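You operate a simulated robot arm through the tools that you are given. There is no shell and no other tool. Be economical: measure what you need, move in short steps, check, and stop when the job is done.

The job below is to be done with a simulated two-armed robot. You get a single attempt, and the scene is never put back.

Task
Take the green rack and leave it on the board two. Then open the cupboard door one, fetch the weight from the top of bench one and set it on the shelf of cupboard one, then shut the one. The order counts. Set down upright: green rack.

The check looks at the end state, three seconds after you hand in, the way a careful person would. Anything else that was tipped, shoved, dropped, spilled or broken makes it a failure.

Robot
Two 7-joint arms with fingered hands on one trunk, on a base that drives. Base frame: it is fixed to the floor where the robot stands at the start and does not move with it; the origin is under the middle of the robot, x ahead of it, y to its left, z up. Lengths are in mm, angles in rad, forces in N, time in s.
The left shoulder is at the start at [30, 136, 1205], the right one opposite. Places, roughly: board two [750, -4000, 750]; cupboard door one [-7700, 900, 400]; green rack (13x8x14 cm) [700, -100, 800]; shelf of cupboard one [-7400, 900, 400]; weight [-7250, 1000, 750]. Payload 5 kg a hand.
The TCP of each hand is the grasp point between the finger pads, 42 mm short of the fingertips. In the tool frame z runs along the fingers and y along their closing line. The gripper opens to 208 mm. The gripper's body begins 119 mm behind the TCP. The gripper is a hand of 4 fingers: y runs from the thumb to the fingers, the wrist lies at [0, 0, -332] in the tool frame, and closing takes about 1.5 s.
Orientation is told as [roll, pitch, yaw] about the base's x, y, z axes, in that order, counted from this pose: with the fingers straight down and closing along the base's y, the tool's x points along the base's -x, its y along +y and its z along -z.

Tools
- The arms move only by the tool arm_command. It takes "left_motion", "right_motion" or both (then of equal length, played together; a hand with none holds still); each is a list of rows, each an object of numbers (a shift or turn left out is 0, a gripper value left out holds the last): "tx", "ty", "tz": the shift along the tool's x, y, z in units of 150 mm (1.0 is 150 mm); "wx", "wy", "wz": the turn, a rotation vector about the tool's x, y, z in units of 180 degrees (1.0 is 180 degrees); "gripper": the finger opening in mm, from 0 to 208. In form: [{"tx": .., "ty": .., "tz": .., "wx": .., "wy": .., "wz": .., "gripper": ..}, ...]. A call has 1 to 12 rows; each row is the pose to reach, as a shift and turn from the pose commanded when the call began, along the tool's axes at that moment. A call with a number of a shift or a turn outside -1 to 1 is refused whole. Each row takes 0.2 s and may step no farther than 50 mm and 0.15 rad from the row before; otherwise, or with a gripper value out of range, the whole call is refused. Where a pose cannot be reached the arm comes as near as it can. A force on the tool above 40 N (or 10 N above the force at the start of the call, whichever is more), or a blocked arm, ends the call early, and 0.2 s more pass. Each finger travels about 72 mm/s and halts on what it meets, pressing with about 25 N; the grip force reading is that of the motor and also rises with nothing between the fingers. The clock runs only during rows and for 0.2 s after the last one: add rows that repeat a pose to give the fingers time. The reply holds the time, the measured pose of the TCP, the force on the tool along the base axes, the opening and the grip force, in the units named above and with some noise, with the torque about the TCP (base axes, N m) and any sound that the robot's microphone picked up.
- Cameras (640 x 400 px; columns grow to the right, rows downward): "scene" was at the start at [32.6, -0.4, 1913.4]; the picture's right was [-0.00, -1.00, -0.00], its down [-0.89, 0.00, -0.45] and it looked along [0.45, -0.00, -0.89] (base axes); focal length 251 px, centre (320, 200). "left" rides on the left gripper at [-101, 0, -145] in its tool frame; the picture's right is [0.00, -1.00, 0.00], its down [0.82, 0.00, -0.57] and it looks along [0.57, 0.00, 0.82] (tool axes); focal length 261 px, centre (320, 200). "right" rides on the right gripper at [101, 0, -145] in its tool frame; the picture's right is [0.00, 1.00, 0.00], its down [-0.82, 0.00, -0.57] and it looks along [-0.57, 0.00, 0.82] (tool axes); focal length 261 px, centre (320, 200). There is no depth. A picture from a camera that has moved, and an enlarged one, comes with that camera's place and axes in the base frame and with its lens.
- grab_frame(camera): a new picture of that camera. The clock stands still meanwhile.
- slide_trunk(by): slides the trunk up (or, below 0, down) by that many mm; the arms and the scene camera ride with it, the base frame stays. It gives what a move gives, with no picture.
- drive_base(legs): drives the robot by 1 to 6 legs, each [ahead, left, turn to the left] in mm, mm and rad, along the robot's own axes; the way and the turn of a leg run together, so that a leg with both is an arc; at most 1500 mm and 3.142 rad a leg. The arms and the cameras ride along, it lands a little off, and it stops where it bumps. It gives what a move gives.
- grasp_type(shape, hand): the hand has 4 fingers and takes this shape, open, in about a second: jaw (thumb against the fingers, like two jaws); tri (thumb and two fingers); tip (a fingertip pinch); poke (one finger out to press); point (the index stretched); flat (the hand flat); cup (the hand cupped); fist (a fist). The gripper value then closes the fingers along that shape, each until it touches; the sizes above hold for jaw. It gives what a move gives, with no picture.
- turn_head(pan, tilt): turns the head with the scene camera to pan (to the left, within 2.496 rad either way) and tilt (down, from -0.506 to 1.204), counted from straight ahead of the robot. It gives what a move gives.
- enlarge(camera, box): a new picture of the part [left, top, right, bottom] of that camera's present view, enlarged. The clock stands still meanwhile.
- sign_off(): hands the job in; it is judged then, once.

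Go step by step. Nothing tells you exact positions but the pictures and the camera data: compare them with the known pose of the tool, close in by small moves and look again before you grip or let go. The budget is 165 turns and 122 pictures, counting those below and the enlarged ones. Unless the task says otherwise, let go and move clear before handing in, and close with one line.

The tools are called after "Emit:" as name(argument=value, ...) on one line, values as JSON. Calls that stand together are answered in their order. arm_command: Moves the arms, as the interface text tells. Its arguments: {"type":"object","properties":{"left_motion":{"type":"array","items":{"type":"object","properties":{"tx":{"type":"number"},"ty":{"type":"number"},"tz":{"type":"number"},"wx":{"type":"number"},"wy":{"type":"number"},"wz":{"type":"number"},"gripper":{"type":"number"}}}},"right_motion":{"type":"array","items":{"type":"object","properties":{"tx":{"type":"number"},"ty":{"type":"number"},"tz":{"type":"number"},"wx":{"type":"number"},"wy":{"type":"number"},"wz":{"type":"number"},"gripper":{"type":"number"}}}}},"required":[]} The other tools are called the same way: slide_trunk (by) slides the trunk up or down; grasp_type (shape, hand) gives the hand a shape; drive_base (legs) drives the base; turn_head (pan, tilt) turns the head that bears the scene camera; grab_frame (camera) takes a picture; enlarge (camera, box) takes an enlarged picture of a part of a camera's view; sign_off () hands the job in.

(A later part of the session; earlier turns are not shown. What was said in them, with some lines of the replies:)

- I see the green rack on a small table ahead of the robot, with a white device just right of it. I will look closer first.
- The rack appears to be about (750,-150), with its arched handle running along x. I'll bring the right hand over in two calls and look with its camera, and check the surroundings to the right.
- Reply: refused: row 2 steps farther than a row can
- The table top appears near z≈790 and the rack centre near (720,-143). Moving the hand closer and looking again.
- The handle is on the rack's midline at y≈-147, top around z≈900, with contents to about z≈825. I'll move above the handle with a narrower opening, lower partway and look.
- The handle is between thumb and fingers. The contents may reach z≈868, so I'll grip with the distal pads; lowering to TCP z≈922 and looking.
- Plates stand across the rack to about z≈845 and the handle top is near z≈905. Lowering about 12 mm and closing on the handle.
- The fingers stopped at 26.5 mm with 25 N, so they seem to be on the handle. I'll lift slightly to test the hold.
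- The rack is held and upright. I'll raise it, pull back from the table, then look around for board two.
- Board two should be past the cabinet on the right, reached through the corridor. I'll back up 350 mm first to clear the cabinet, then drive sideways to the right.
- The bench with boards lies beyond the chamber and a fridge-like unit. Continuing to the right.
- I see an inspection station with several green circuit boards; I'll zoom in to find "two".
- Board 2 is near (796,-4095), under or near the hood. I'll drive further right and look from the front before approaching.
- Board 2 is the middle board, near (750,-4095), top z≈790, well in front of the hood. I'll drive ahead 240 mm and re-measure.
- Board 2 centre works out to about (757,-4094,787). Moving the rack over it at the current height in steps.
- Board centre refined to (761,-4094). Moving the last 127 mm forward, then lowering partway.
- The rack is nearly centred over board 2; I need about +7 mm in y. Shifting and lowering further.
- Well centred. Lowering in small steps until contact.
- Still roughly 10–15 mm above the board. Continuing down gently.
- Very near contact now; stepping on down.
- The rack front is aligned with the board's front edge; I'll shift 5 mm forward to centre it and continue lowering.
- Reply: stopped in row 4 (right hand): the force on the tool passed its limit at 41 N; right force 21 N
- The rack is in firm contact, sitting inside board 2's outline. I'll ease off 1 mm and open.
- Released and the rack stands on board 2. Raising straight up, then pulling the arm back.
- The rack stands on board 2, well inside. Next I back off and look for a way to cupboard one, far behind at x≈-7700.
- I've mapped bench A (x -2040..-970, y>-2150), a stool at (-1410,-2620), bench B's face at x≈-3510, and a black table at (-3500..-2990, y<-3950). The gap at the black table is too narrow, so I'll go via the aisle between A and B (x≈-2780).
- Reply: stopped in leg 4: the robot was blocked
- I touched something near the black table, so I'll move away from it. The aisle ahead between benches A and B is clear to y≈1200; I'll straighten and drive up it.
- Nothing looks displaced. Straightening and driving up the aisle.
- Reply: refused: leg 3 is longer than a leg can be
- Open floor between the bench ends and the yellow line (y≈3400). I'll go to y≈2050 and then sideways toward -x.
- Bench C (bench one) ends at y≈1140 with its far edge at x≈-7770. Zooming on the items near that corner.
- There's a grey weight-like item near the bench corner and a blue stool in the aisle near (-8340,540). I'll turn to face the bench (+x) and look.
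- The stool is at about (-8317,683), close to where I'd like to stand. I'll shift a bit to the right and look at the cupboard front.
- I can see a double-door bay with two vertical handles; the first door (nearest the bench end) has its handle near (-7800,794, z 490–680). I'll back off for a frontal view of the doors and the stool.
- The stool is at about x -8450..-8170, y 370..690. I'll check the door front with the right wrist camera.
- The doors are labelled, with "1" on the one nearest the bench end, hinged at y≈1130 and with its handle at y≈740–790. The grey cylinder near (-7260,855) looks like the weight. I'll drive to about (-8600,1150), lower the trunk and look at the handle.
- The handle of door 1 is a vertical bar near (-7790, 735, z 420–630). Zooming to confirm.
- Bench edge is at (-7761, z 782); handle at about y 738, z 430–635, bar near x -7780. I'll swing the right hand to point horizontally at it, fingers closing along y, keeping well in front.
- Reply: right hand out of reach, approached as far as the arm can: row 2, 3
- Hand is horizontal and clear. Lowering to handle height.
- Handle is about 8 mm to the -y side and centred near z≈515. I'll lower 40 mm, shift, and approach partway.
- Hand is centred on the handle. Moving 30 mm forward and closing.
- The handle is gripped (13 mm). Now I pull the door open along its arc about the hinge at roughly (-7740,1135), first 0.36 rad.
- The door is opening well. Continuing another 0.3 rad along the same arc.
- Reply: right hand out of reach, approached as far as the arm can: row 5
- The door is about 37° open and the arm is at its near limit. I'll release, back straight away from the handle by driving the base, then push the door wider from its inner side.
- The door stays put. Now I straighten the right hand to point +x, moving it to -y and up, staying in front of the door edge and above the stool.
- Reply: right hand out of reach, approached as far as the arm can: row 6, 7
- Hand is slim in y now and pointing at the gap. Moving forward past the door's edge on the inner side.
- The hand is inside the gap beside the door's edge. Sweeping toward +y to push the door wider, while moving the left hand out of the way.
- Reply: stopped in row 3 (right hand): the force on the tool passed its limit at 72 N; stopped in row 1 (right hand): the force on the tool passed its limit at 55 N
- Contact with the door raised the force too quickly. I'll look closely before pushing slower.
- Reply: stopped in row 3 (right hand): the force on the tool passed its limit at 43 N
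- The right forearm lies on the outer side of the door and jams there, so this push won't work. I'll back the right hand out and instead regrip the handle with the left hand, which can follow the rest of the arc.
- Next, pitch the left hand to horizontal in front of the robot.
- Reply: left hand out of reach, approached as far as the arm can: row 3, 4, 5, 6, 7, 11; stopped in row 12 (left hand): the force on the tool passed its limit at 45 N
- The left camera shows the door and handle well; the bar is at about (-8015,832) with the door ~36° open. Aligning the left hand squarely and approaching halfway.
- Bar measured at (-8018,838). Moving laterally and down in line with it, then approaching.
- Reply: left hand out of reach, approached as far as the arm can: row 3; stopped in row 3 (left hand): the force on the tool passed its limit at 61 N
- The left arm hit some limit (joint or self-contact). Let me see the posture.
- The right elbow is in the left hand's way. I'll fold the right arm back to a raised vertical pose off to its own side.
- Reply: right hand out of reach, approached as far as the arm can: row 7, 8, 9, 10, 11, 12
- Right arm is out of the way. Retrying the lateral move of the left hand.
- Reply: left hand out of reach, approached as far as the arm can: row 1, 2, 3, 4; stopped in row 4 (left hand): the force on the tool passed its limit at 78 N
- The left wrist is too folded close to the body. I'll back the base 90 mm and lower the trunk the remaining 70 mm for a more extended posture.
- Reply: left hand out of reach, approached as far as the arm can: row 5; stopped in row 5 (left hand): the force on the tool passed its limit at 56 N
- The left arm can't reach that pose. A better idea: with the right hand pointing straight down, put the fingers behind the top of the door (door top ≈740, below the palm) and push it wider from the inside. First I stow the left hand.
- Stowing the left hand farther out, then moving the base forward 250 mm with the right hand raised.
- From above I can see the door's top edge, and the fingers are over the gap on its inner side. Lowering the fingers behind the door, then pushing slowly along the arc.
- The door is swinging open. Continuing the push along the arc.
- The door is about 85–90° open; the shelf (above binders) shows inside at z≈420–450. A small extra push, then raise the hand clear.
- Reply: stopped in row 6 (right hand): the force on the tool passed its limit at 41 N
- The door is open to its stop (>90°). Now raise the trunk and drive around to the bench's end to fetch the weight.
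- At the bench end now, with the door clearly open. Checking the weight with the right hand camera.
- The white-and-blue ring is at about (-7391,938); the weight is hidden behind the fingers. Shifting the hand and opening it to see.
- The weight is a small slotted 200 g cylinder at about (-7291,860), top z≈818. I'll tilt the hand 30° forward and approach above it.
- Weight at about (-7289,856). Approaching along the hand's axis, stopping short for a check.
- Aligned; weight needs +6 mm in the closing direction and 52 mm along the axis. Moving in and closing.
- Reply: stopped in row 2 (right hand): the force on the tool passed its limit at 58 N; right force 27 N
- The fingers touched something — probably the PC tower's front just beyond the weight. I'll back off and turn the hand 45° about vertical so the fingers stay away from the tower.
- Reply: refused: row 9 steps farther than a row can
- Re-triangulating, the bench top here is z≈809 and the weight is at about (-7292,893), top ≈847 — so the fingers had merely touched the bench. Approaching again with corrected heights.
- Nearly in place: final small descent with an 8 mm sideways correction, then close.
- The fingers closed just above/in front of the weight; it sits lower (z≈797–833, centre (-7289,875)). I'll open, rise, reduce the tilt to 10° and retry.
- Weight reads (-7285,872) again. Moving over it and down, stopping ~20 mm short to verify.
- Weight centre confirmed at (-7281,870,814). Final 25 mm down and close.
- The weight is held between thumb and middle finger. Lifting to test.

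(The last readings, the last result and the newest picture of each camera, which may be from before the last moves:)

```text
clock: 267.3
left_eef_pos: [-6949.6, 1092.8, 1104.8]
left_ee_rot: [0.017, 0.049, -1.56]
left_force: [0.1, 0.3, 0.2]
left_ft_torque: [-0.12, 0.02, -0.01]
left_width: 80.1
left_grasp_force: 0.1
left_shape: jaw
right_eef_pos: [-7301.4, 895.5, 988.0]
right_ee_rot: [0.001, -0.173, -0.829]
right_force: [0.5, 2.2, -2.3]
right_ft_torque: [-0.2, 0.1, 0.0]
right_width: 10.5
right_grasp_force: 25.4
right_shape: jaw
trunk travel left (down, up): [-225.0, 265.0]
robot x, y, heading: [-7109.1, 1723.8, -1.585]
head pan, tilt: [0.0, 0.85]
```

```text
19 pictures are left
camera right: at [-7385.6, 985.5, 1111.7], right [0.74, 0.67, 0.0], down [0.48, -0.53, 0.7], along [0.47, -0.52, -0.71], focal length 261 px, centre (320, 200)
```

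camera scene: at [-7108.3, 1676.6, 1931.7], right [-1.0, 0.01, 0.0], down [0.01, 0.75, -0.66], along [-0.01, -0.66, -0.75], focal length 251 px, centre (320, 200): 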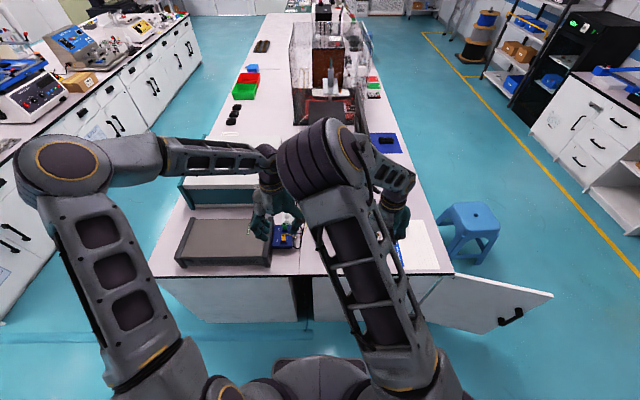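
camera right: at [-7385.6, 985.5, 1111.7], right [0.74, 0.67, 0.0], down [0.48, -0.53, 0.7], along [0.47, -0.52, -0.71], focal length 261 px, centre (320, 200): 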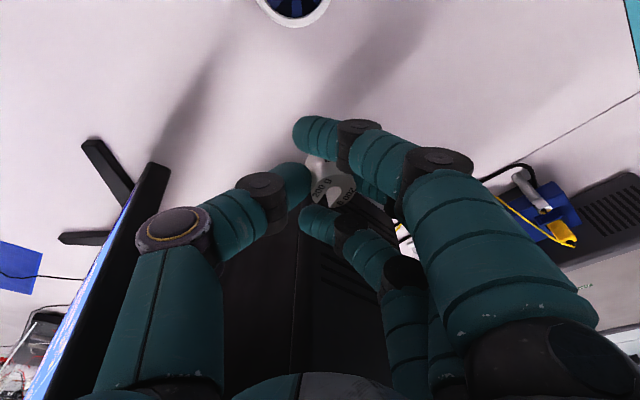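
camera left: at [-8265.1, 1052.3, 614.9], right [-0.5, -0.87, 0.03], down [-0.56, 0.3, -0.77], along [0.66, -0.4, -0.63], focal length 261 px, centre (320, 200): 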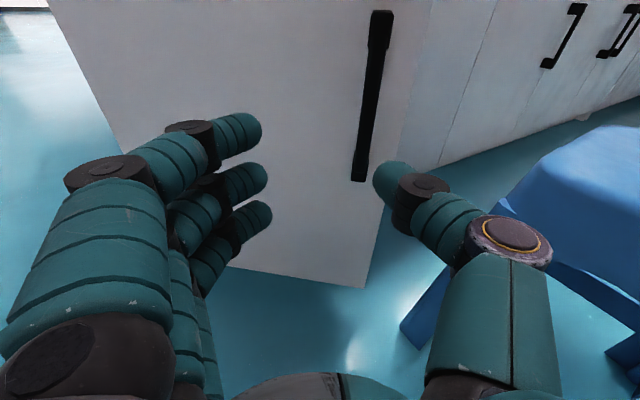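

Weight is secure. Driving back out the same way toward the cupboard front.

Emit:
drive_base(legs=[[-320, 0, 0], [0, 0, 1.585], [-1450, 0, 0], [-420, 0, 0], [0, -850, 0]])

Emit:
arm_command(right_motion=[{"wx": 0.0067, "wz": 0.0395, "ty": -0.1}, {"wx": 0.0135, "wz": 0.079, "ty": -0.2}, {"wx": 0.02, "wz": 0.1185, "ty": -0.2}, {"wx": 0.027, "wz": 0.158, "ty": -0.2}, {"wx": 0.034, "wz": 0.1975, "ty": -0.2}, {"wx": 0.0404, "wz": 0.237, "ty": -0.2}])

Emit:
grab_frame(camera="scene")

```text
clock: 286.5
left_eef_pos: [-8340.9, 1332.2, 1104.7]
left_ee_rot: [0.019, 0.048, 0.032]
left_force: [0.2, -1.6, 0.6]
left_ft_torque: [0.02, -0.01, 0.01]
left_width: 80.0
left_grasp_force: 0.0
left_shape: jaw
right_eef_pos: [-8135.4, 984.3, 986.4]
right_ee_rot: [0.003, -0.172, 0.76]
right_force: [0.7, -0.2, -2.2]
right_ft_torque: [0.04, -0.01, -0.02]
right_width: 10.5
right_grasp_force: 24.4
right_shape: jaw
trunk travel left (down, up): [-225.0, 265.0]
robot x, y, heading: [-8971.8, 1163.5, 0.008]
head pan, tilt: [0.0, 0.85]
```

```text
clock: 287.9
left_eef_pos: [-8341.2, 1331.8, 1105.1]
left_ee_rot: [0.018, 0.047, 0.032]
left_force: [-0.4, 0.5, -0.9]
left_ft_torque: [-0.03, 0.02, -0.01]
left_width: 79.8
left_grasp_force: 0.0
left_shape: jaw
right_eef_pos: [-8116.3, 962.4, 987.3]
right_ee_rot: [0.001, -0.171, 0.003]
right_force: [-0.5, 0.2, -1.6]
right_ft_torque: [-0.06, -0.01, -0.05]
right_width: 10.2
right_grasp_force: 24.5
right_shape: jaw
trunk travel left (down, up): [-225.0, 265.0]
robot x, y, heading: [-8967.4, 1160.0, 0.012]
head pan, tilt: [0.0, 0.85]
```

```text
18 pictures are left
camera scene: at [-8922.6, 1162.9, 1931.7], right [0.01, -1.0, 0.0], down [-0.75, -0.01, -0.66], along [0.66, 0.01, -0.75], focal length 251 px, centre (320, 200)
```

scene: 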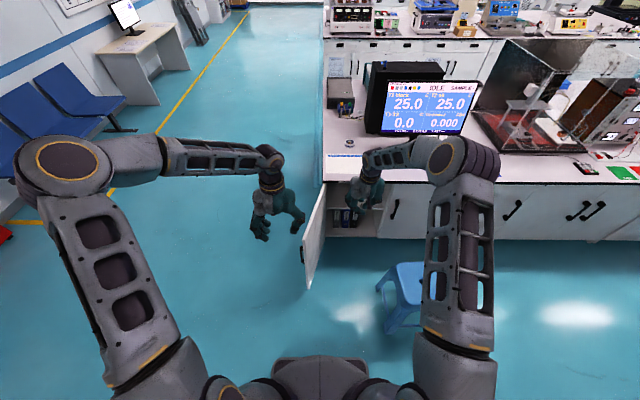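

Everything is in place. I'll pull the hand back, lower the trunk, and drive forward to x≈-8600 (short of the open door's tip).

Emit:
arm_command(right_motion=[{"tx": 0.25}, {"tx": 0.5}, {"tx": 0.75}, {"tx": 1.0}])

Emit:
slide_trunk(by=-220)

Emit:
drive_base(legs=[[365, -60, -0.012]])

Emit:
arm_command(right_motion=[{"wy": -0.035}, {"wy": -0.07}, {"wy": -0.105}, {"wy": -0.139}])

Emit:
grab_frame(camera="right")

```text
clock: 288.9
left_eef_pos: [-8342.1, 1332.8, 1105.3]
left_ee_rot: [0.018, 0.047, 0.03]
left_force: [-0.1, 0.5, 0.3]
left_ft_torque: [-0.02, -0.04, -0.02]
left_width: 79.9
left_grasp_force: 0.0
left_shape: jaw
right_eef_pos: [-8265.5, 962.8, 962.9]
right_ee_rot: [0.003, -0.174, 0.007]
right_force: [-0.6, 0.8, -2.2]
right_ft_torque: [-0.01, -0.01, 0.0]
right_width: 10.4
right_grasp_force: 24.9
right_shape: jaw
trunk travel left (down, up): [-225.0, 265.0]
robot x, y, heading: [-8970.8, 1160.4, 0.007]
head pan, tilt: [0.0, 0.85]
```

```text
clock: 291.2
left_eef_pos: [-8341.2, 1332.9, 886.2]
left_ee_rot: [0.017, 0.048, 0.033]
left_force: [-0.3, -0.1, -0.2]
left_ft_torque: [-0.01, -0.03, 0.01]
left_width: 80.0
left_grasp_force: 0.0
left_shape: jaw
right_eef_pos: [-8264.8, 962.4, 741.1]
right_ee_rot: [0.003, -0.171, 0.003]
right_force: [-0.3, -0.5, -1.6]
right_ft_torque: [-0.03, -0.01, 0.0]
right_width: 10.5
right_grasp_force: 24.5
right_shape: jaw
trunk travel left (down, up): [-5.0, 485.0]
robot x, y, heading: [-8969.8, 1161.2, 0.008]
head pan, tilt: [0.0, 0.85]
```

```text
clock: 293.6
left_eef_pos: [-7969.5, 1274.0, 885.1]
left_ee_rot: [0.017, 0.048, 0.028]
left_force: [1.3, -0.7, 0.7]
left_ft_torque: [0.02, 0.09, 0.03]
left_width: 80.0
left_grasp_force: 0.0
left_shape: jaw
right_eef_pos: [-7892.0, 904.0, 740.5]
right_ee_rot: [0.004, -0.169, 0.002]
right_force: [0.5, 0.5, -2.4]
right_ft_torque: [0.02, 0.01, 0.02]
right_width: 10.4
right_grasp_force: 25.0
right_shape: jaw
trunk travel left (down, up): [-5.0, 485.0]
robot x, y, heading: [-8600.0, 1105.5, 0.005]
head pan, tilt: [0.0, 0.85]
```

```text
clock: 294.6
left_eef_pos: [-7969.6, 1271.9, 885.2]
left_ee_rot: [0.019, 0.047, 0.028]
left_force: [0.5, 0.1, -0.3]
left_ft_torque: [0.06, -0.01, 0.0]
left_width: 80.0
left_grasp_force: 0.2
left_shape: jaw
right_eef_pos: [-7891.7, 902.4, 741.8]
right_ee_rot: [0.003, -0.61, 0.002]
right_force: [0.7, -0.7, -1.4]
right_ft_torque: [0.05, 0.16, 0.06]
right_width: 10.3
right_grasp_force: 25.0
right_shape: jaw
trunk travel left (down, up): [-5.0, 485.0]
robot x, y, heading: [-8600.9, 1105.6, 0.01]
head pan, tilt: [0.0, 0.85]
```

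```text
17 pictures are left
camera right: at [-8057.7, 899.5, 800.6], right [0.0, 1.0, 0.01], down [0.34, -0.01, 0.94], along [0.94, 0.0, -0.34], focal length 261 px, centre (320, 200)
```

right: 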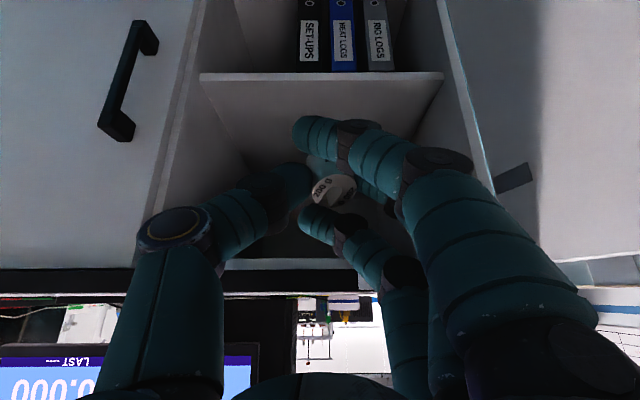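

I can see the shelf: front edge near x≈-7702, z≈450, interior y 695–1110, and binders below it. Lowering in front of the cupboard, then moving in.

Emit:
arm_command(right_motion=[{"tx": 0.14, "tz": 0.2}, {"tx": 0.28, "tz": 0.4}, {"tx": 0.42, "tz": 0.6}, {"tx": 0.56, "tz": 0.8}, {"tx": 0.695, "tz": 0.995}])

Emit:
arm_command(right_motion=[{"tx": -0.16, "tz": 0.15}, {"tx": -0.32, "tz": 0.3}, {"tx": -0.48, "tz": 0.45}, {"tx": -0.64, "tz": 0.6}])

Emit:
grab_frame(camera="right")

Emit:
grab_frame(camera="scene")

```text
clock: 295.8
left_eef_pos: [-7968.5, 1274.0, 885.4]
left_ee_rot: [0.017, 0.049, 0.028]
left_force: [0.9, -0.6, 0.0]
left_ft_torque: [0.02, 0.03, 0.04]
left_width: 79.9
left_grasp_force: 0.0
left_shape: jaw
right_eef_pos: [-7893.2, 902.9, 556.6]
right_ee_rot: [0.004, -0.608, 0.0]
right_force: [0.8, -0.1, -0.9]
right_ft_torque: [0.0, 0.16, 0.0]
right_width: 10.2
right_grasp_force: 25.0
right_shape: jaw
trunk travel left (down, up): [-5.0, 485.0]
robot x, y, heading: [-8596.4, 1105.2, 0.011]
head pan, tilt: [0.0, 0.85]
```

```text
clock: 296.8
left_eef_pos: [-7969.0, 1273.0, 884.4]
left_ee_rot: [0.016, 0.049, 0.029]
left_force: [-0.6, -0.3, -0.2]
left_ft_torque: [0.0, 0.06, -0.02]
left_width: 80.0
left_grasp_force: 0.0
left_shape: jaw
right_eef_pos: [-7764.7, 903.2, 538.2]
right_ee_rot: [0.004, -0.607, 0.001]
right_force: [-0.5, 0.2, -2.7]
right_ft_torque: [0.01, -0.06, -0.01]
right_width: 10.3
right_grasp_force: 25.0
right_shape: jaw
trunk travel left (down, up): [-5.0, 485.0]
robot x, y, heading: [-8601.8, 1105.2, 0.008]
head pan, tilt: [0.0, 0.85]
```

```text
16 pictures are left
camera right: at [-7929.0, 901.4, 597.6], right [0.0, 1.0, 0.01], down [0.35, -0.01, 0.94], along [0.94, 0.0, -0.35], focal length 261 px, centre (320, 200)
```

right: 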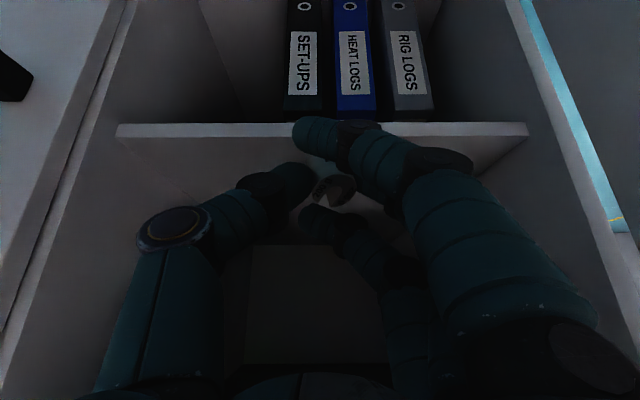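

```text
15 pictures are left
camera scene: at [-8550.5, 1105.0, 1711.6], right [0.01, -1.0, 0.0], down [-0.75, -0.01, -0.66], along [0.66, 0.0, -0.75], focal length 251 px, centre (320, 200)
```

scene: 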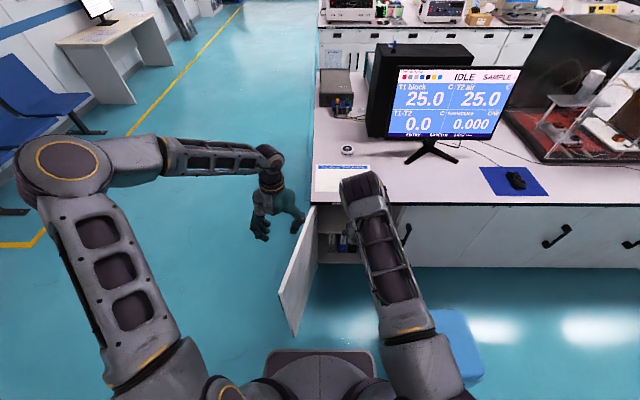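

Shelf front edge triangulates to about (-7690, z≈437). Moving in to x≈-7665 and slightly down.

Emit:
arm_command(right_motion=[{"tx": -0.12, "tz": 0.13}, {"tx": -0.24, "tz": 0.26}, {"tx": -0.35, "tz": 0.38}, {"tx": -0.459, "tz": 0.508}])

Emit:
grab_frame(camera="right")

```text
clock: 297.8
left_eef_pos: [-7969.1, 1273.4, 885.2]
left_ee_rot: [0.016, 0.049, 0.029]
left_force: [0.0, -0.3, 0.8]
left_ft_torque: [0.05, 0.0, -0.01]
left_width: 80.1
left_grasp_force: 0.0
left_shape: jaw
right_eef_pos: [-7663.4, 904.8, 514.5]
right_ee_rot: [0.003, -0.606, 0.001]
right_force: [-0.3, -0.1, -3.1]
right_ft_torque: [-0.02, -0.03, -0.01]
right_width: 10.3
right_grasp_force: 25.2
right_shape: jaw
trunk travel left (down, up): [-5.0, 485.0]
robot x, y, heading: [-8600.3, 1106.8, 0.002]
head pan, tilt: [0.0, 0.85]
```

```text
14 pictures are left
camera right: at [-7829.4, 902.0, 575.4], right [0.0, 1.0, 0.01], down [0.35, -0.01, 0.94], along [0.94, 0.0, -0.35], focal length 261 px, centre (320, 200)
```

right: 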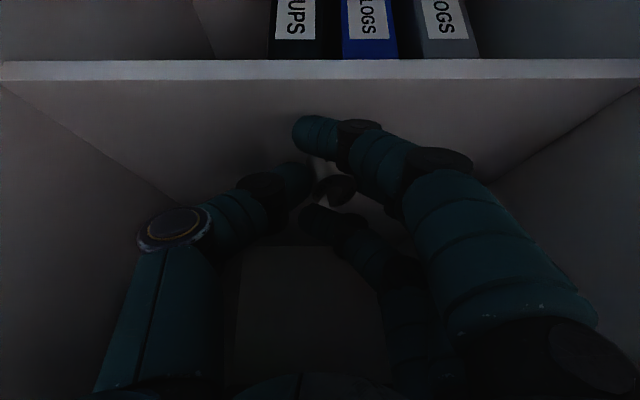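

Shelf z≈438 confirmed. Lowering gently to contact.

Emit:
arm_command(right_motion=[{"tx": 0.02, "tz": 0.028}, {"tx": 0.04, "tz": 0.056}, {"tx": 0.053, "tz": 0.0765}, {"tx": 0.06, "tz": 0.087}, {"tx": 0.068, "tz": 0.098}])

```text
clock: 299.0
left_eef_pos: [-7968.5, 1272.7, 885.4]
left_ee_rot: [0.017, 0.047, 0.027]
left_force: [0.9, 0.0, -0.2]
left_ft_torque: [0.0, -0.01, 0.02]
left_width: 80.0
left_grasp_force: 0.1
left_shape: jaw
right_eef_pos: [-7663.1, 904.6, 498.1]
right_ee_rot: [0.003, -0.607, 0.002]
right_force: [0.1, 0.3, -2.0]
right_ft_torque: [-0.06, 0.04, 0.0]
right_width: 10.5
right_grasp_force: 25.2
right_shape: jaw
trunk travel left (down, up): [-5.0, 485.0]
robot x, y, heading: [-8598.5, 1105.3, 0.01]
head pan, tilt: [0.0, 0.85]
```

Emit:
arm_command(right_motion=[{"tx": 0.008, "tz": 0.011}, {"tx": 0.015, "tz": 0.022}, {"tx": 0.023, "tz": 0.033}, {"tx": 0.03, "tz": 0.044}, {"tx": 0.03, "tz": 0.044}])

Emit:
grab_frame(camera="right")

```text
clock: 300.2
left_eef_pos: [-7968.4, 1273.7, 885.7]
left_ee_rot: [0.018, 0.048, 0.029]
left_force: [0.1, -0.4, -0.2]
left_ft_torque: [0.03, 0.01, 0.01]
left_width: 79.7
left_grasp_force: 0.1
left_shape: jaw
right_eef_pos: [-7661.0, 906.8, 494.2]
right_ee_rot: [0.007, -0.613, 0.003]
right_force: [-0.3, 9.2, 22.7]
right_ft_torque: [0.14, 0.44, -0.13]
right_width: 10.7
right_grasp_force: 24.8
right_shape: jaw
trunk travel left (down, up): [-5.0, 485.0]
robot x, y, heading: [-8597.2, 1103.2, 0.012]
head pan, tilt: [0.0, 0.85]
```

```text
13 pictures are left
camera right: at [-7827.0, 904.0, 552.9], right [0.0, 1.0, 0.01], down [0.34, -0.01, 0.94], along [0.94, 0.0, -0.34], focal length 261 px, centre (320, 200)
```

right: 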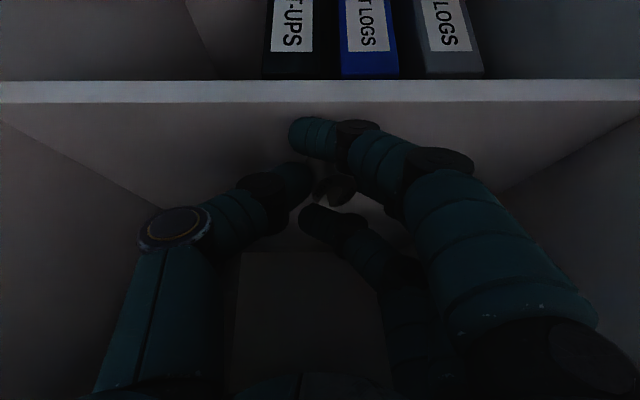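

Contact with the shelf. Easing off slightly and opening.

Emit:
arm_command(right_motion=[{"tx": -0.006, "tz": -0.009}, {"tx": -0.006, "tz": -0.009, "gripper": 70}, {"tx": -0.006, "tz": -0.009}, {"tx": -0.006, "tz": -0.009}, {"tx": -0.006, "tz": -0.009}])

Emit:
grab_frame(camera="right")

```text
clock: 301.4
left_eef_pos: [-7970.5, 1273.2, 885.5]
left_ee_rot: [0.017, 0.046, 0.028]
left_force: [0.2, 0.8, -0.2]
left_ft_torque: [0.01, 0.0, 0.0]
left_width: 79.7
left_grasp_force: 0.1
left_shape: jaw
right_eef_pos: [-7663.2, 905.3, 492.7]
right_ee_rot: [0.003, -0.61, 0.003]
right_force: [0.3, -7.4, 18.5]
right_ft_torque: [0.09, 0.23, 0.13]
right_width: 67.1
right_grasp_force: 0.1
right_shape: jaw
trunk travel left (down, up): [-5.0, 485.0]
robot x, y, heading: [-8598.9, 1105.9, 0.011]
head pan, tilt: [0.0, 0.85]
```

```text
12 pictures are left
camera right: at [-7829.2, 902.4, 552.6], right [0.0, 1.0, 0.01], down [0.35, 0.0, 0.94], along [0.94, 0.0, -0.35], focal length 261 px, centre (320, 200)
```

right: 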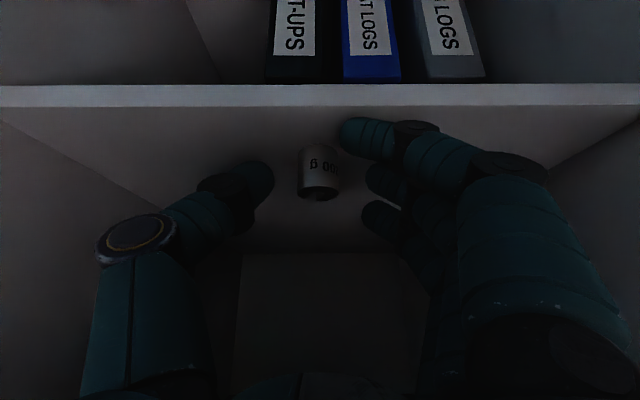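

The weight stands upright on the shelf, released. Retreating straight back out of the cupboard.

Emit:
arm_command(right_motion=[{"tx": -0.02, "tz": -0.03}, {"tx": 0.1, "tz": -0.12}, {"tx": 0.25, "tz": -0.24}, {"tx": 0.4, "tz": -0.36}, {"tx": 0.55, "tz": -0.47}, {"tx": 0.7, "tz": -0.58}, {"tx": 0.85, "tz": -0.68}])

Emit:
arm_command(right_motion=[{"tx": 0.2, "tz": -0.17}, {"tx": 0.4, "tz": -0.33}, {"tx": 0.5, "tz": -0.5}, {"tx": 0.5, "tz": -0.75}, {"tx": 0.5, "tz": -1.0}])

Emit:
grab_frame(camera="right")

```text
clock: 303.0
left_eef_pos: [-7969.0, 1273.9, 885.1]
left_ee_rot: [0.018, 0.047, 0.029]
left_force: [-0.4, -0.2, -0.5]
left_ft_torque: [0.01, -0.05, 0.01]
left_width: 80.1
left_grasp_force: 0.1
left_shape: jaw
right_eef_pos: [-7824.6, 904.1, 503.6]
right_ee_rot: [0.004, -0.611, 0.003]
right_force: [-0.5, 0.5, 0.6]
right_ft_torque: [0.0, 0.03, 0.0]
right_width: 69.5
right_grasp_force: 0.0
right_shape: jaw
trunk travel left (down, up): [-5.0, 485.0]
robot x, y, heading: [-8600.6, 1103.7, 0.009]
head pan, tilt: [0.0, 0.85]
```

```text
clock: 304.2
left_eef_pos: [-7970.0, 1273.7, 885.9]
left_ee_rot: [0.017, 0.049, 0.028]
left_force: [-0.9, 0.2, -0.3]
left_ft_torque: [0.03, -0.04, 0.01]
left_width: 79.6
left_grasp_force: 0.2
left_shape: jaw
right_eef_pos: [-7974.0, 903.6, 586.4]
right_ee_rot: [0.004, -0.606, 0.004]
right_force: [-0.8, 0.6, 0.3]
right_ft_torque: [-0.01, -0.05, 0.0]
right_width: 69.6
right_grasp_force: 0.0
right_shape: jaw
trunk travel left (down, up): [-5.0, 485.0]
robot x, y, heading: [-8596.4, 1098.7, 0.009]
head pan, tilt: [0.0, 0.85]
```

```text
11 pictures are left
camera right: at [-8138.6, 900.1, 645.5], right [0.0, 1.0, 0.01], down [0.35, 0.0, 0.94], along [0.94, 0.0, -0.35], focal length 261 px, centre (320, 200)
```

right: 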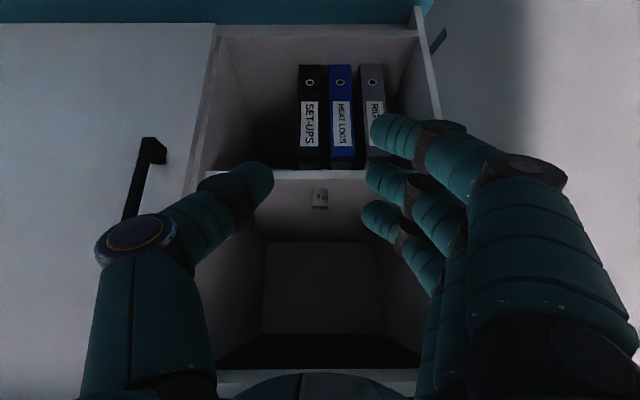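

The weight stands on the shelf. Now I stow the right hand up and to the right, above door height, and lower the left hand's fingers on the outside of the door to push it shut.

Emit:
arm_command(right_motion=[{"tz": -0.25, "gripper": 10}, {"tz": -0.5}, {"tz": -0.75}, {"tz": -1.0}, {"tz": -1.0, "ty": -0.25}, {"tz": -1.0, "ty": -0.5}, {"tz": -1.0, "ty": -0.75}, {"tz": -1.0, "ty": -1.0}])

Emit:
arm_command(right_motion=[{"tx": -0.15, "tz": -0.2}, {"tx": -0.3, "tz": -0.4}, {"tx": -0.45, "tz": -0.6}, {"tx": -0.6, "tz": -0.8}], left_motion=[{"ty": 0.05, "gripper": 10}, {"ty": 0.1}, {"ty": 0.15}, {"ty": 0.2}])

Emit:
grab_frame(camera="scene")

```text
clock: 306.0
left_eef_pos: [-7968.8, 1273.4, 885.8]
left_ee_rot: [0.018, 0.048, 0.029]
left_force: [0.4, 0.0, 0.6]
left_ft_torque: [0.14, 0.0, -0.01]
left_width: 79.9
left_grasp_force: 0.1
left_shape: jaw
right_eef_pos: [-8057.9, 750.7, 707.0]
right_ee_rot: [0.004, -0.607, 0.003]
right_force: [-0.1, -0.8, -0.8]
right_ft_torque: [0.0, -0.04, 0.02]
right_width: 10.1
right_grasp_force: 0.0
right_shape: jaw
trunk travel left (down, up): [-5.0, 485.0]
robot x, y, heading: [-8595.6, 1104.8, 0.006]
head pan, tilt: [0.0, 0.85]
```

```text
clock: 307.0
left_eef_pos: [-7971.6, 1303.9, 887.7]
left_ee_rot: [0.018, 0.047, 0.029]
left_force: [-0.8, 0.0, 0.6]
left_ft_torque: [-0.01, -0.12, 0.01]
left_width: 10.5
left_grasp_force: 0.1
left_shape: jaw
right_eef_pos: [-8052.7, 751.2, 856.8]
right_ee_rot: [0.003, -0.609, 0.001]
right_force: [-0.5, -1.0, 0.0]
right_ft_torque: [-0.02, -0.07, -0.02]
right_width: 10.2
right_grasp_force: 0.1
right_shape: jaw
trunk travel left (down, up): [-5.0, 485.0]
robot x, y, heading: [-8599.7, 1105.5, 0.006]
head pan, tilt: [0.0, 0.85]
```

```text
10 pictures are left
camera scene: at [-8552.8, 1105.4, 1711.8], right [0.01, -1.0, 0.0], down [-0.75, -0.01, -0.66], along [0.66, 0.01, -0.75], focal length 251 px, centre (320, 200)
```

scene: 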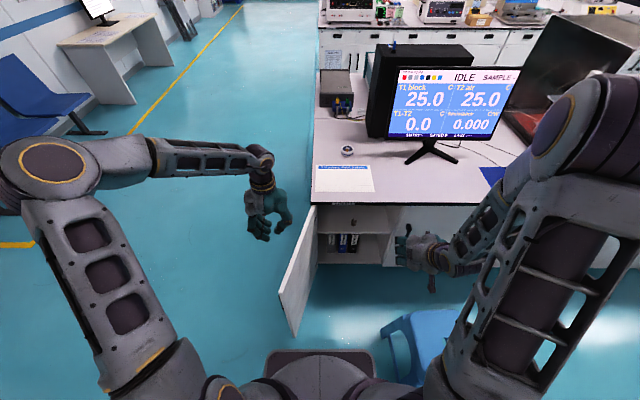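

The door stands at ~106°. Lowering the left fingers outside it and starting the push toward -y.

Emit:
arm_command(left_motion=[{"tz": 0.25}, {"tz": 0.5}, {"tz": 0.75}, {"tz": 1.0}])

Emit:
arm_command(left_motion=[{"tz": 0.2}, {"tx": 0.06, "ty": -0.12, "tz": 0.2}, {"tx": 0.12, "ty": -0.24, "tz": 0.2}, {"tx": 0.18, "ty": -0.36, "tz": 0.2}, {"tx": 0.24, "ty": -0.48, "tz": 0.2}, {"tx": 0.26, "ty": -0.6, "tz": 0.2}, {"tx": 0.28, "ty": -0.72, "tz": 0.2}, {"tx": 0.3, "ty": -0.84, "tz": 0.2}, {"tx": 0.31, "ty": -0.96, "tz": 0.2}])

Emit:
arm_command(left_motion=[{"tx": 0.02, "ty": -0.11}, {"tx": 0.02, "ty": -0.22}, {"tx": 0.01, "ty": -0.33}, {"tx": -0.01, "ty": -0.44}, {"tx": -0.03, "ty": -0.55}, {"tx": -0.05, "ty": -0.66}, {"tx": -0.09, "ty": -0.77}, {"tx": -0.14, "ty": -0.88}])

Emit:
grab_frame(camera="scene")

```text
clock: 308.0
left_eef_pos: [-7979.1, 1308.5, 736.1]
left_ee_rot: [0.017, 0.047, 0.029]
left_force: [0.3, 0.5, 0.8]
left_ft_torque: [-0.01, 0.07, 0.0]
left_width: 10.5
left_grasp_force: 0.0
left_shape: jaw
right_eef_pos: [-8051.5, 751.4, 855.6]
right_ee_rot: [0.004, -0.609, 0.004]
right_force: [0.0, 0.0, 0.1]
right_ft_torque: [0.0, 0.07, 0.0]
right_width: 10.1
right_grasp_force: 0.0
right_shape: jaw
trunk travel left (down, up): [-5.0, 485.0]
robot x, y, heading: [-8598.5, 1106.0, 0.005]
head pan, tilt: [0.0, 0.85]
```

```text
clock: 310.0
left_eef_pos: [-8020.9, 1161.0, 705.3]
left_ee_rot: [0.017, 0.047, 0.031]
left_force: [-0.3, 0.4, -1.0]
left_ft_torque: [-0.02, 0.04, 0.0]
left_width: 9.9
left_grasp_force: 0.1
left_shape: jaw
right_eef_pos: [-8052.4, 750.3, 855.8]
right_ee_rot: [0.004, -0.607, 0.003]
right_force: [0.4, -1.3, 0.8]
right_ft_torque: [0.04, 0.01, 0.01]
right_width: 10.3
right_grasp_force: 0.0
right_shape: jaw
trunk travel left (down, up): [-5.0, 485.0]
robot x, y, heading: [-8601.9, 1101.2, 0.003]
head pan, tilt: [0.0, 0.85]
```

```text
clock: 311.8
left_eef_pos: [-7998.6, 1029.7, 704.8]
left_ee_rot: [0.018, 0.046, 0.03]
left_force: [-0.3, 0.0, -1.2]
left_ft_torque: [0.04, -0.02, -0.01]
left_width: 10.0
left_grasp_force: 0.1
left_shape: jaw
right_eef_pos: [-8051.9, 751.7, 856.4]
right_ee_rot: [0.004, -0.606, 0.003]
right_force: [0.6, -0.4, 0.0]
right_ft_torque: [0.0, -0.02, 0.02]
right_width: 10.1
right_grasp_force: 0.1
right_shape: jaw
trunk travel left (down, up): [-5.0, 485.0]
robot x, y, heading: [-8595.8, 1106.5, 0.008]
head pan, tilt: [0.0, 0.85]
```

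```text
9 pictures are left
camera scene: at [-8551.0, 1104.8, 1711.7], right [0.01, -1.0, 0.0], down [-0.75, -0.01, -0.66], along [0.66, 0.01, -0.75], focal length 251 px, centre (320, 200)
```

scene: 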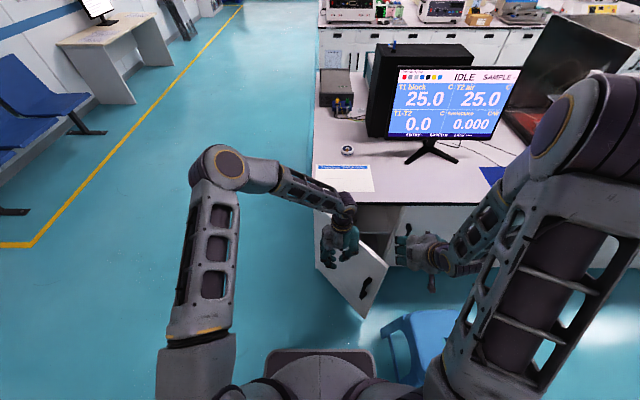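

The door is following. Continuing the arc (moving the right hand a bit farther away).

Emit:
arm_command(left_motion=[{"tx": -0.06, "ty": -0.13}, {"tx": -0.12, "ty": -0.26}, {"tx": -0.18, "ty": -0.39}, {"tx": -0.27, "ty": -0.49}, {"tx": -0.37, "ty": -0.59}, {"tx": -0.47, "ty": -0.69}, {"tx": -0.57, "ty": -0.79}, {"tx": -0.67, "ty": -0.85}, {"tx": -0.77, "ty": -0.91}, {"tx": -0.86, "ty": -0.97}], right_motion=[{"ty": -0.1}, {"ty": -0.2}, {"ty": -0.3}, {"ty": -0.4}, {"ty": -0.5}, {"ty": -0.5}, {"ty": -0.5}, {"ty": -0.5}, {"ty": -0.5}, {"ty": -0.5}])

Emit:
grab_frame(camera="scene")

```text
clock: 314.0
left_eef_pos: [-7863.9, 889.3, 692.7]
left_ee_rot: [0.018, 0.048, 0.027]
left_force: [1.6, -0.5, -0.3]
left_ft_torque: [-0.01, 0.0, -0.04]
left_width: 9.9
left_grasp_force: 0.0
left_shape: jaw
right_eef_pos: [-8052.3, 677.7, 854.5]
right_ee_rot: [0.004, -0.607, 0.002]
right_force: [0.1, -0.4, 0.6]
right_ft_torque: [0.02, 0.0, 0.0]
right_width: 10.1
right_grasp_force: 0.1
right_shape: jaw
trunk travel left (down, up): [-5.0, 485.0]
robot x, y, heading: [-8600.5, 1103.3, 0.007]
head pan, tilt: [0.0, 0.85]
```

```text
8 pictures are left
camera scene: at [-8550.9, 1104.7, 1711.7], right [0.01, -1.0, 0.0], down [-0.75, -0.01, -0.66], along [0.66, 0.01, -0.75], focal length 251 px, centre (320, 200)
```

scene: 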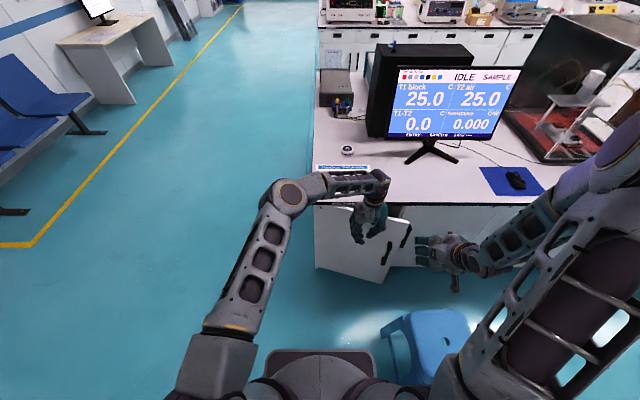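

Door nearly shut (~0.3 rad). Raising slightly to stay above the bench top and pushing the rest of the way.

Emit:
arm_command(left_motion=[{"tz": -0.1}, {"tx": -0.08, "ty": -0.05, "tz": -0.16}, {"tx": -0.16, "ty": -0.1, "tz": -0.16}, {"tx": -0.24, "ty": -0.14, "tz": -0.16}, {"tx": -0.32, "ty": -0.18, "tz": -0.17}, {"tx": -0.4, "ty": -0.21, "tz": -0.17}, {"tx": -0.46, "ty": -0.24, "tz": -0.17}, {"tx": -0.52, "ty": -0.26, "tz": -0.17}])

Emit:
enlarge(camera="scene", box=[300, 170, 460, 270])

```text
clock: 315.3
left_eef_pos: [-7815.9, 859.8, 715.3]
left_ee_rot: [0.023, 0.062, 0.031]
left_force: [-19.9, 3.6, 10.2]
left_ft_torque: [0.34, -2.17, 1.38]
left_width: 10.2
left_grasp_force: 0.1
left_shape: jaw
right_eef_pos: [-8051.9, 677.8, 855.6]
right_ee_rot: [0.003, -0.607, 0.004]
right_force: [0.9, 0.4, -1.1]
right_ft_torque: [-0.05, 0.09, -0.02]
right_width: 10.0
right_grasp_force: 0.2
right_shape: jaw
trunk travel left (down, up): [-5.0, 485.0]
robot x, y, heading: [-8598.9, 1106.4, 0.005]
head pan, tilt: [0.0, 0.85]
stopped in row 6 (left hand): the force on the tool passed its limit at 52 N (the readings are from after the stop); the commanded pose is now the measured one
```

```text
4.00 times, centred on (380, 220) of scene
camera zoom: at [-8552.1, 1105.1, 1711.8], right [0.01, -1.0, 0.0], down [-0.75, -0.01, -0.66], along [0.66, 0.01, -0.75], focal length 1003 px, centre (80, 120)
```

zoom: 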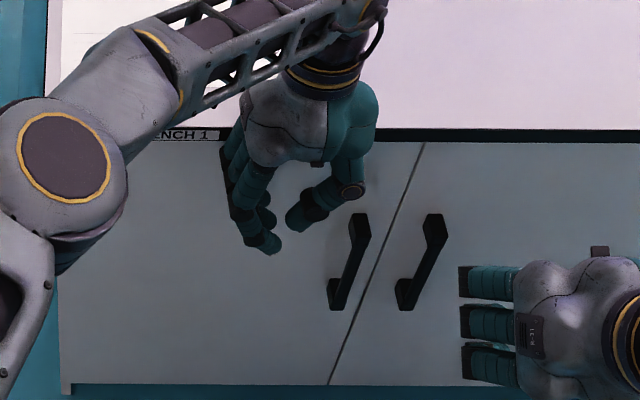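

The door looks shut, and the left hand's palm reached the bench edge. I'll withdraw the left hand and then check and gently press the door at the handle side with the right hand.

Emit:
arm_command(left_motion=[{"tx": 0.1}, {"tx": 0.4}, {"tx": 0.7, "ty": 0.1, "tz": -0.1}, {"tx": 1.0, "ty": 0.3, "tz": -0.4}, {"tx": 1.0, "ty": 0.6, "tz": -0.7}, {"tx": 1.0, "ty": 0.9, "tz": -0.9}])

Emit:
arm_command(left_motion=[{"ty": 0.3}, {"ty": 0.6}, {"ty": 0.9}, {"ty": 1.0}])

Emit:
enlarge(camera="scene", box=[300, 180, 428, 260])

```text
refused: row 4 steps farther than a row can; nothing moved
```

```text
clock: 316.3
left_eef_pos: [-7816.6, 1011.1, 719.2]
left_ee_rot: [0.023, 0.058, 0.032]
left_force: [-5.0, -4.0, 0.3]
left_ft_torque: [0.33, -0.43, 0.08]
left_width: 10.0
left_grasp_force: 0.0
left_shape: jaw
right_eef_pos: [-8052.1, 677.4, 855.8]
right_ee_rot: [0.003, -0.608, 0.005]
right_force: [0.9, -0.2, -0.4]
right_ft_torque: [-0.02, 0.04, -0.01]
right_width: 10.4
right_grasp_force: 0.1
right_shape: jaw
trunk travel left (down, up): [-5.0, 485.0]
robot x, y, heading: [-8602.6, 1106.6, 0.009]
head pan, tilt: [0.0, 0.85]
```

```text
5.00 times, centred on (364, 220) of scene
camera zoom: at [-8551.5, 1105.2, 1711.7], right [0.01, -1.0, 0.0], down [-0.75, -0.01, -0.66], along [0.66, 0.01, -0.75], focal length 1254 px, centre (100, 100)
```

zoom: 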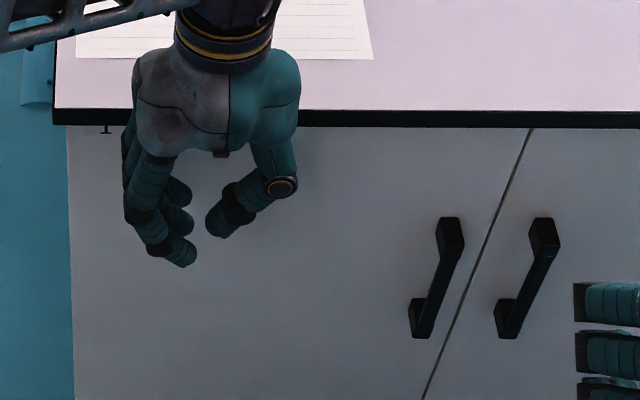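

The door appears flush. Withdrawing the left hand properly.

Emit:
arm_command(left_motion=[{"tx": 0.1}, {"tx": 0.4}, {"tx": 0.7}, {"tx": 0.9, "tz": -0.2}, {"tx": 1.0, "tz": -0.45}, {"tx": 1.0, "ty": 0.2, "tz": -0.7}, {"tx": 1.0, "ty": 0.5, "tz": -0.8}])

Emit:
arm_command(right_motion=[{"ty": 0.2}, {"ty": 0.4, "tx": 0.1}, {"ty": 0.5, "tx": 0.3}, {"ty": 0.5, "tx": 0.55}, {"ty": 0.5, "tx": 0.8}, {"ty": 0.5, "tx": 1.0}])

Emit:
grab_frame(camera="right")

```text
clock: 317.9
left_eef_pos: [-7961.8, 1077.1, 848.0]
left_ee_rot: [0.022, 0.059, 0.029]
left_force: [-0.3, 0.1, 0.5]
left_ft_torque: [-0.02, -0.05, 0.01]
left_width: 10.1
left_grasp_force: 0.1
left_shape: jaw
right_eef_pos: [-8051.7, 678.8, 856.4]
right_ee_rot: [0.005, -0.608, 0.001]
right_force: [-1.2, 0.4, -0.5]
right_ft_torque: [-0.03, 0.02, -0.04]
right_width: 9.9
right_grasp_force: 0.0
right_shape: jaw
trunk travel left (down, up): [-5.0, 485.0]
robot x, y, heading: [-8603.2, 1105.1, 0.006]
head pan, tilt: [0.0, 0.85]
```

```text
clock: 319.3
left_eef_pos: [-7961.7, 1078.0, 846.0]
left_ee_rot: [0.023, 0.057, 0.032]
left_force: [-0.3, 0.5, 0.0]
left_ft_torque: [0.06, 0.0, -0.01]
left_width: 10.2
left_grasp_force: 0.0
left_shape: jaw
right_eef_pos: [-8122.1, 712.4, 755.1]
right_ee_rot: [0.004, -0.607, 0.001]
right_force: [0.4, -0.4, -0.1]
right_ft_torque: [-0.02, -0.01, 0.02]
right_width: 10.1
right_grasp_force: 0.0
right_shape: jaw
right hand out of reach, approached as far as the arm can: row 3, 4, 5, 6
trunk travel left (down, up): [-5.0, 485.0]
robot x, y, heading: [-8599.2, 1106.4, 0.007]
head pan, tilt: [0.0, 0.85]
```

```text
5 pictures are left
camera right: at [-8287.3, 708.4, 814.6], right [0.0, 1.0, 0.01], down [0.35, -0.01, 0.94], along [0.94, 0.0, -0.35], focal length 261 px, centre (320, 200)
```

right: 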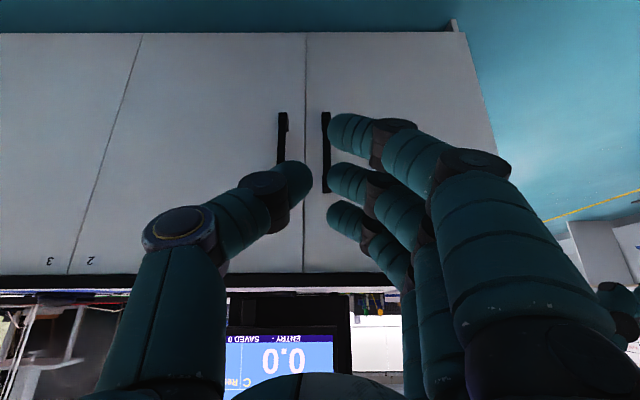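

Both door bottoms line up, so it's shut or within millimetres. I'll press lightly with the right fingertips near the handle edge, above the handle.

Emit:
arm_command(right_motion=[{"ty": 0.13, "tx": -0.13, "tz": 0.13}, {"ty": 0.26, "tx": -0.26, "tz": 0.26}, {"ty": 0.39, "tx": -0.4, "tz": 0.4}, {"ty": 0.52, "tx": -0.54, "tz": 0.53}, {"ty": 0.52, "tx": -0.66, "tz": 0.65}, {"ty": 0.52, "tx": -0.77, "tz": 0.76}])

Emit:
arm_command(right_motion=[{"tx": -0.15, "tz": 0.15}, {"tx": -0.3, "tz": 0.3}, {"tx": -0.45, "tz": 0.45}, {"tx": -0.55, "tz": 0.55}, {"tx": -0.63, "tz": 0.62}])

Emit:
arm_command(right_motion=[{"tx": -0.027, "tz": 0.019}, {"tx": -0.055, "tz": 0.038}, {"tx": -0.082, "tz": 0.057}, {"tx": -0.11, "tz": 0.076}, {"tx": -0.137, "tz": 0.095}, {"tx": -0.164, "tz": 0.115}, {"tx": -0.19, "tz": 0.134}, {"tx": -0.22, "tz": 0.153}, {"tx": -0.247, "tz": 0.17}])

```text
clock: 320.7
left_eef_pos: [-7961.2, 1078.8, 846.6]
left_ee_rot: [0.023, 0.061, 0.031]
left_force: [1.1, -0.5, -0.6]
left_ft_torque: [-0.04, 0.04, 0.02]
left_width: 9.7
left_grasp_force: 0.0
left_shape: jaw
right_eef_pos: [-7960.6, 793.1, 723.1]
right_ee_rot: [0.005, -0.607, 0.0]
right_force: [0.3, 0.1, 0.3]
right_ft_torque: [-0.01, 0.0, -0.01]
right_width: 10.3
right_grasp_force: 0.1
right_shape: jaw
trunk travel left (down, up): [-5.0, 485.0]
robot x, y, heading: [-8602.8, 1109.1, 0.009]
head pan, tilt: [0.0, 0.85]
```

```text
clock: 321.9
left_eef_pos: [-7962.2, 1076.9, 847.3]
left_ee_rot: [0.022, 0.057, 0.031]
left_force: [0.2, 0.2, -0.1]
left_ft_torque: [-0.01, 0.02, 0.0]
left_width: 10.2
left_grasp_force: 0.1
left_shape: jaw
right_eef_pos: [-7831.0, 790.9, 703.0]
right_ee_rot: [0.003, -0.607, 0.003]
right_force: [0.8, 0.2, 0.3]
right_ft_torque: [0.01, -0.02, -0.03]
right_width: 10.2
right_grasp_force: 0.1
right_shape: jaw
trunk travel left (down, up): [-5.0, 485.0]
robot x, y, heading: [-8599.9, 1105.1, 0.007]
head pan, tilt: [0.0, 0.85]
```

```text
clock: 323.8
left_eef_pos: [-7962.8, 1075.3, 846.6]
left_ee_rot: [0.024, 0.057, 0.03]
left_force: [0.4, -0.5, -0.6]
left_ft_torque: [0.04, 0.06, -0.01]
left_width: 9.9
left_grasp_force: 0.0
left_shape: jaw
right_eef_pos: [-7797.4, 792.1, 695.1]
right_ee_rot: [0.003, -0.591, 0.006]
right_force: [-12.0, 1.5, 2.3]
right_ft_torque: [0.06, 0.01, 0.25]
right_width: 10.7
right_grasp_force: 0.1
right_shape: jaw
trunk travel left (down, up): [-5.0, 485.0]
robot x, y, heading: [-8600.9, 1105.7, 0.01]
head pan, tilt: [0.0, 0.85]
stopped in row 9 (right hand): the force on the tool passed its limit at 45 N (the readings are from after the stop); the commanded pose is now the measured one
```

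The door is firmly against its stop. Backing the hand off and checking.

Emit:
arm_command(right_motion=[{"tx": 0.1, "tz": -0.07}, {"tx": 0.3, "tz": -0.25}, {"tx": 0.5, "tz": -0.45}, {"tx": 0.7, "tz": -0.65}, {"tx": 0.85, "tz": -0.85}])

Emit:
drive_base(legs=[[-250, 0, 0]])

Emit:
grab_frame(camera="scene")

```text
clock: 325.0
left_eef_pos: [-7961.8, 1077.3, 847.9]
left_ee_rot: [0.024, 0.058, 0.032]
left_force: [-0.2, 0.2, 0.5]
left_ft_torque: [0.0, -0.03, -0.02]
left_width: 9.9
left_grasp_force: 0.1
left_shape: jaw
right_eef_pos: [-7974.2, 790.0, 733.6]
right_ee_rot: [0.002, -0.597, 0.005]
right_force: [-0.8, 0.6, 1.1]
right_ft_torque: [-0.02, -0.04, -0.04]
right_width: 10.2
right_grasp_force: 0.1
right_shape: jaw
trunk travel left (down, up): [-5.0, 485.0]
robot x, y, heading: [-8599.5, 1104.4, 0.008]
head pan, tilt: [0.0, 0.85]
```

```text
clock: 326.9
left_eef_pos: [-8212.4, 1074.7, 847.4]
left_ee_rot: [0.024, 0.056, 0.03]
left_force: [-0.7, -0.1, 0.6]
left_ft_torque: [0.02, -0.16, -0.03]
left_width: 10.2
left_grasp_force: 0.1
left_shape: jaw
right_eef_pos: [-8223.9, 787.4, 733.7]
right_ee_rot: [0.003, -0.598, 0.005]
right_force: [-0.8, -0.4, 0.1]
right_ft_torque: [0.0, -0.02, 0.03]
right_width: 10.3
right_grasp_force: 0.0
right_shape: jaw
trunk travel left (down, up): [-5.0, 485.0]
robot x, y, heading: [-8849.6, 1104.9, 0.008]
head pan, tilt: [0.0, 0.85]
```

```text
4 pictures are left
camera scene: at [-8803.8, 1103.6, 1711.8], right [0.01, -1.0, 0.0], down [-0.75, 0.0, -0.66], along [0.66, 0.0, -0.75], focal length 251 px, centre (320, 200)
```

scene: 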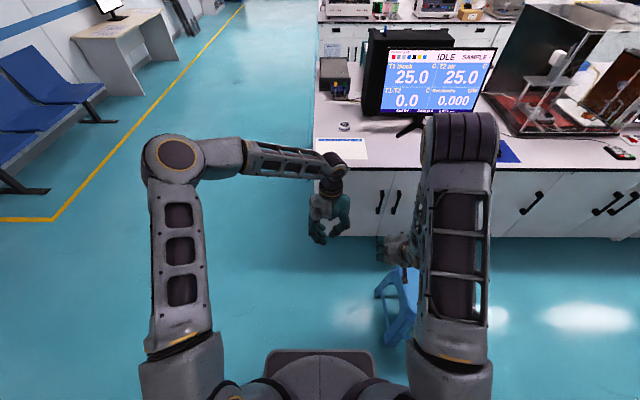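

Door 1 is shut, the weight is on the shelf behind it, the stool still stands, and both hands are clear. Handing in.

Emit:
sign_off()

```text
The job is handed in.
```

The job is handed in: the green rack stands upright on board two, the 200 g weight is on the shelf of cupboard one, and door one is shut. While driving, the robot stopped once after touching something near the black table by the second bench; nothing looked displaced in the picture I took there.
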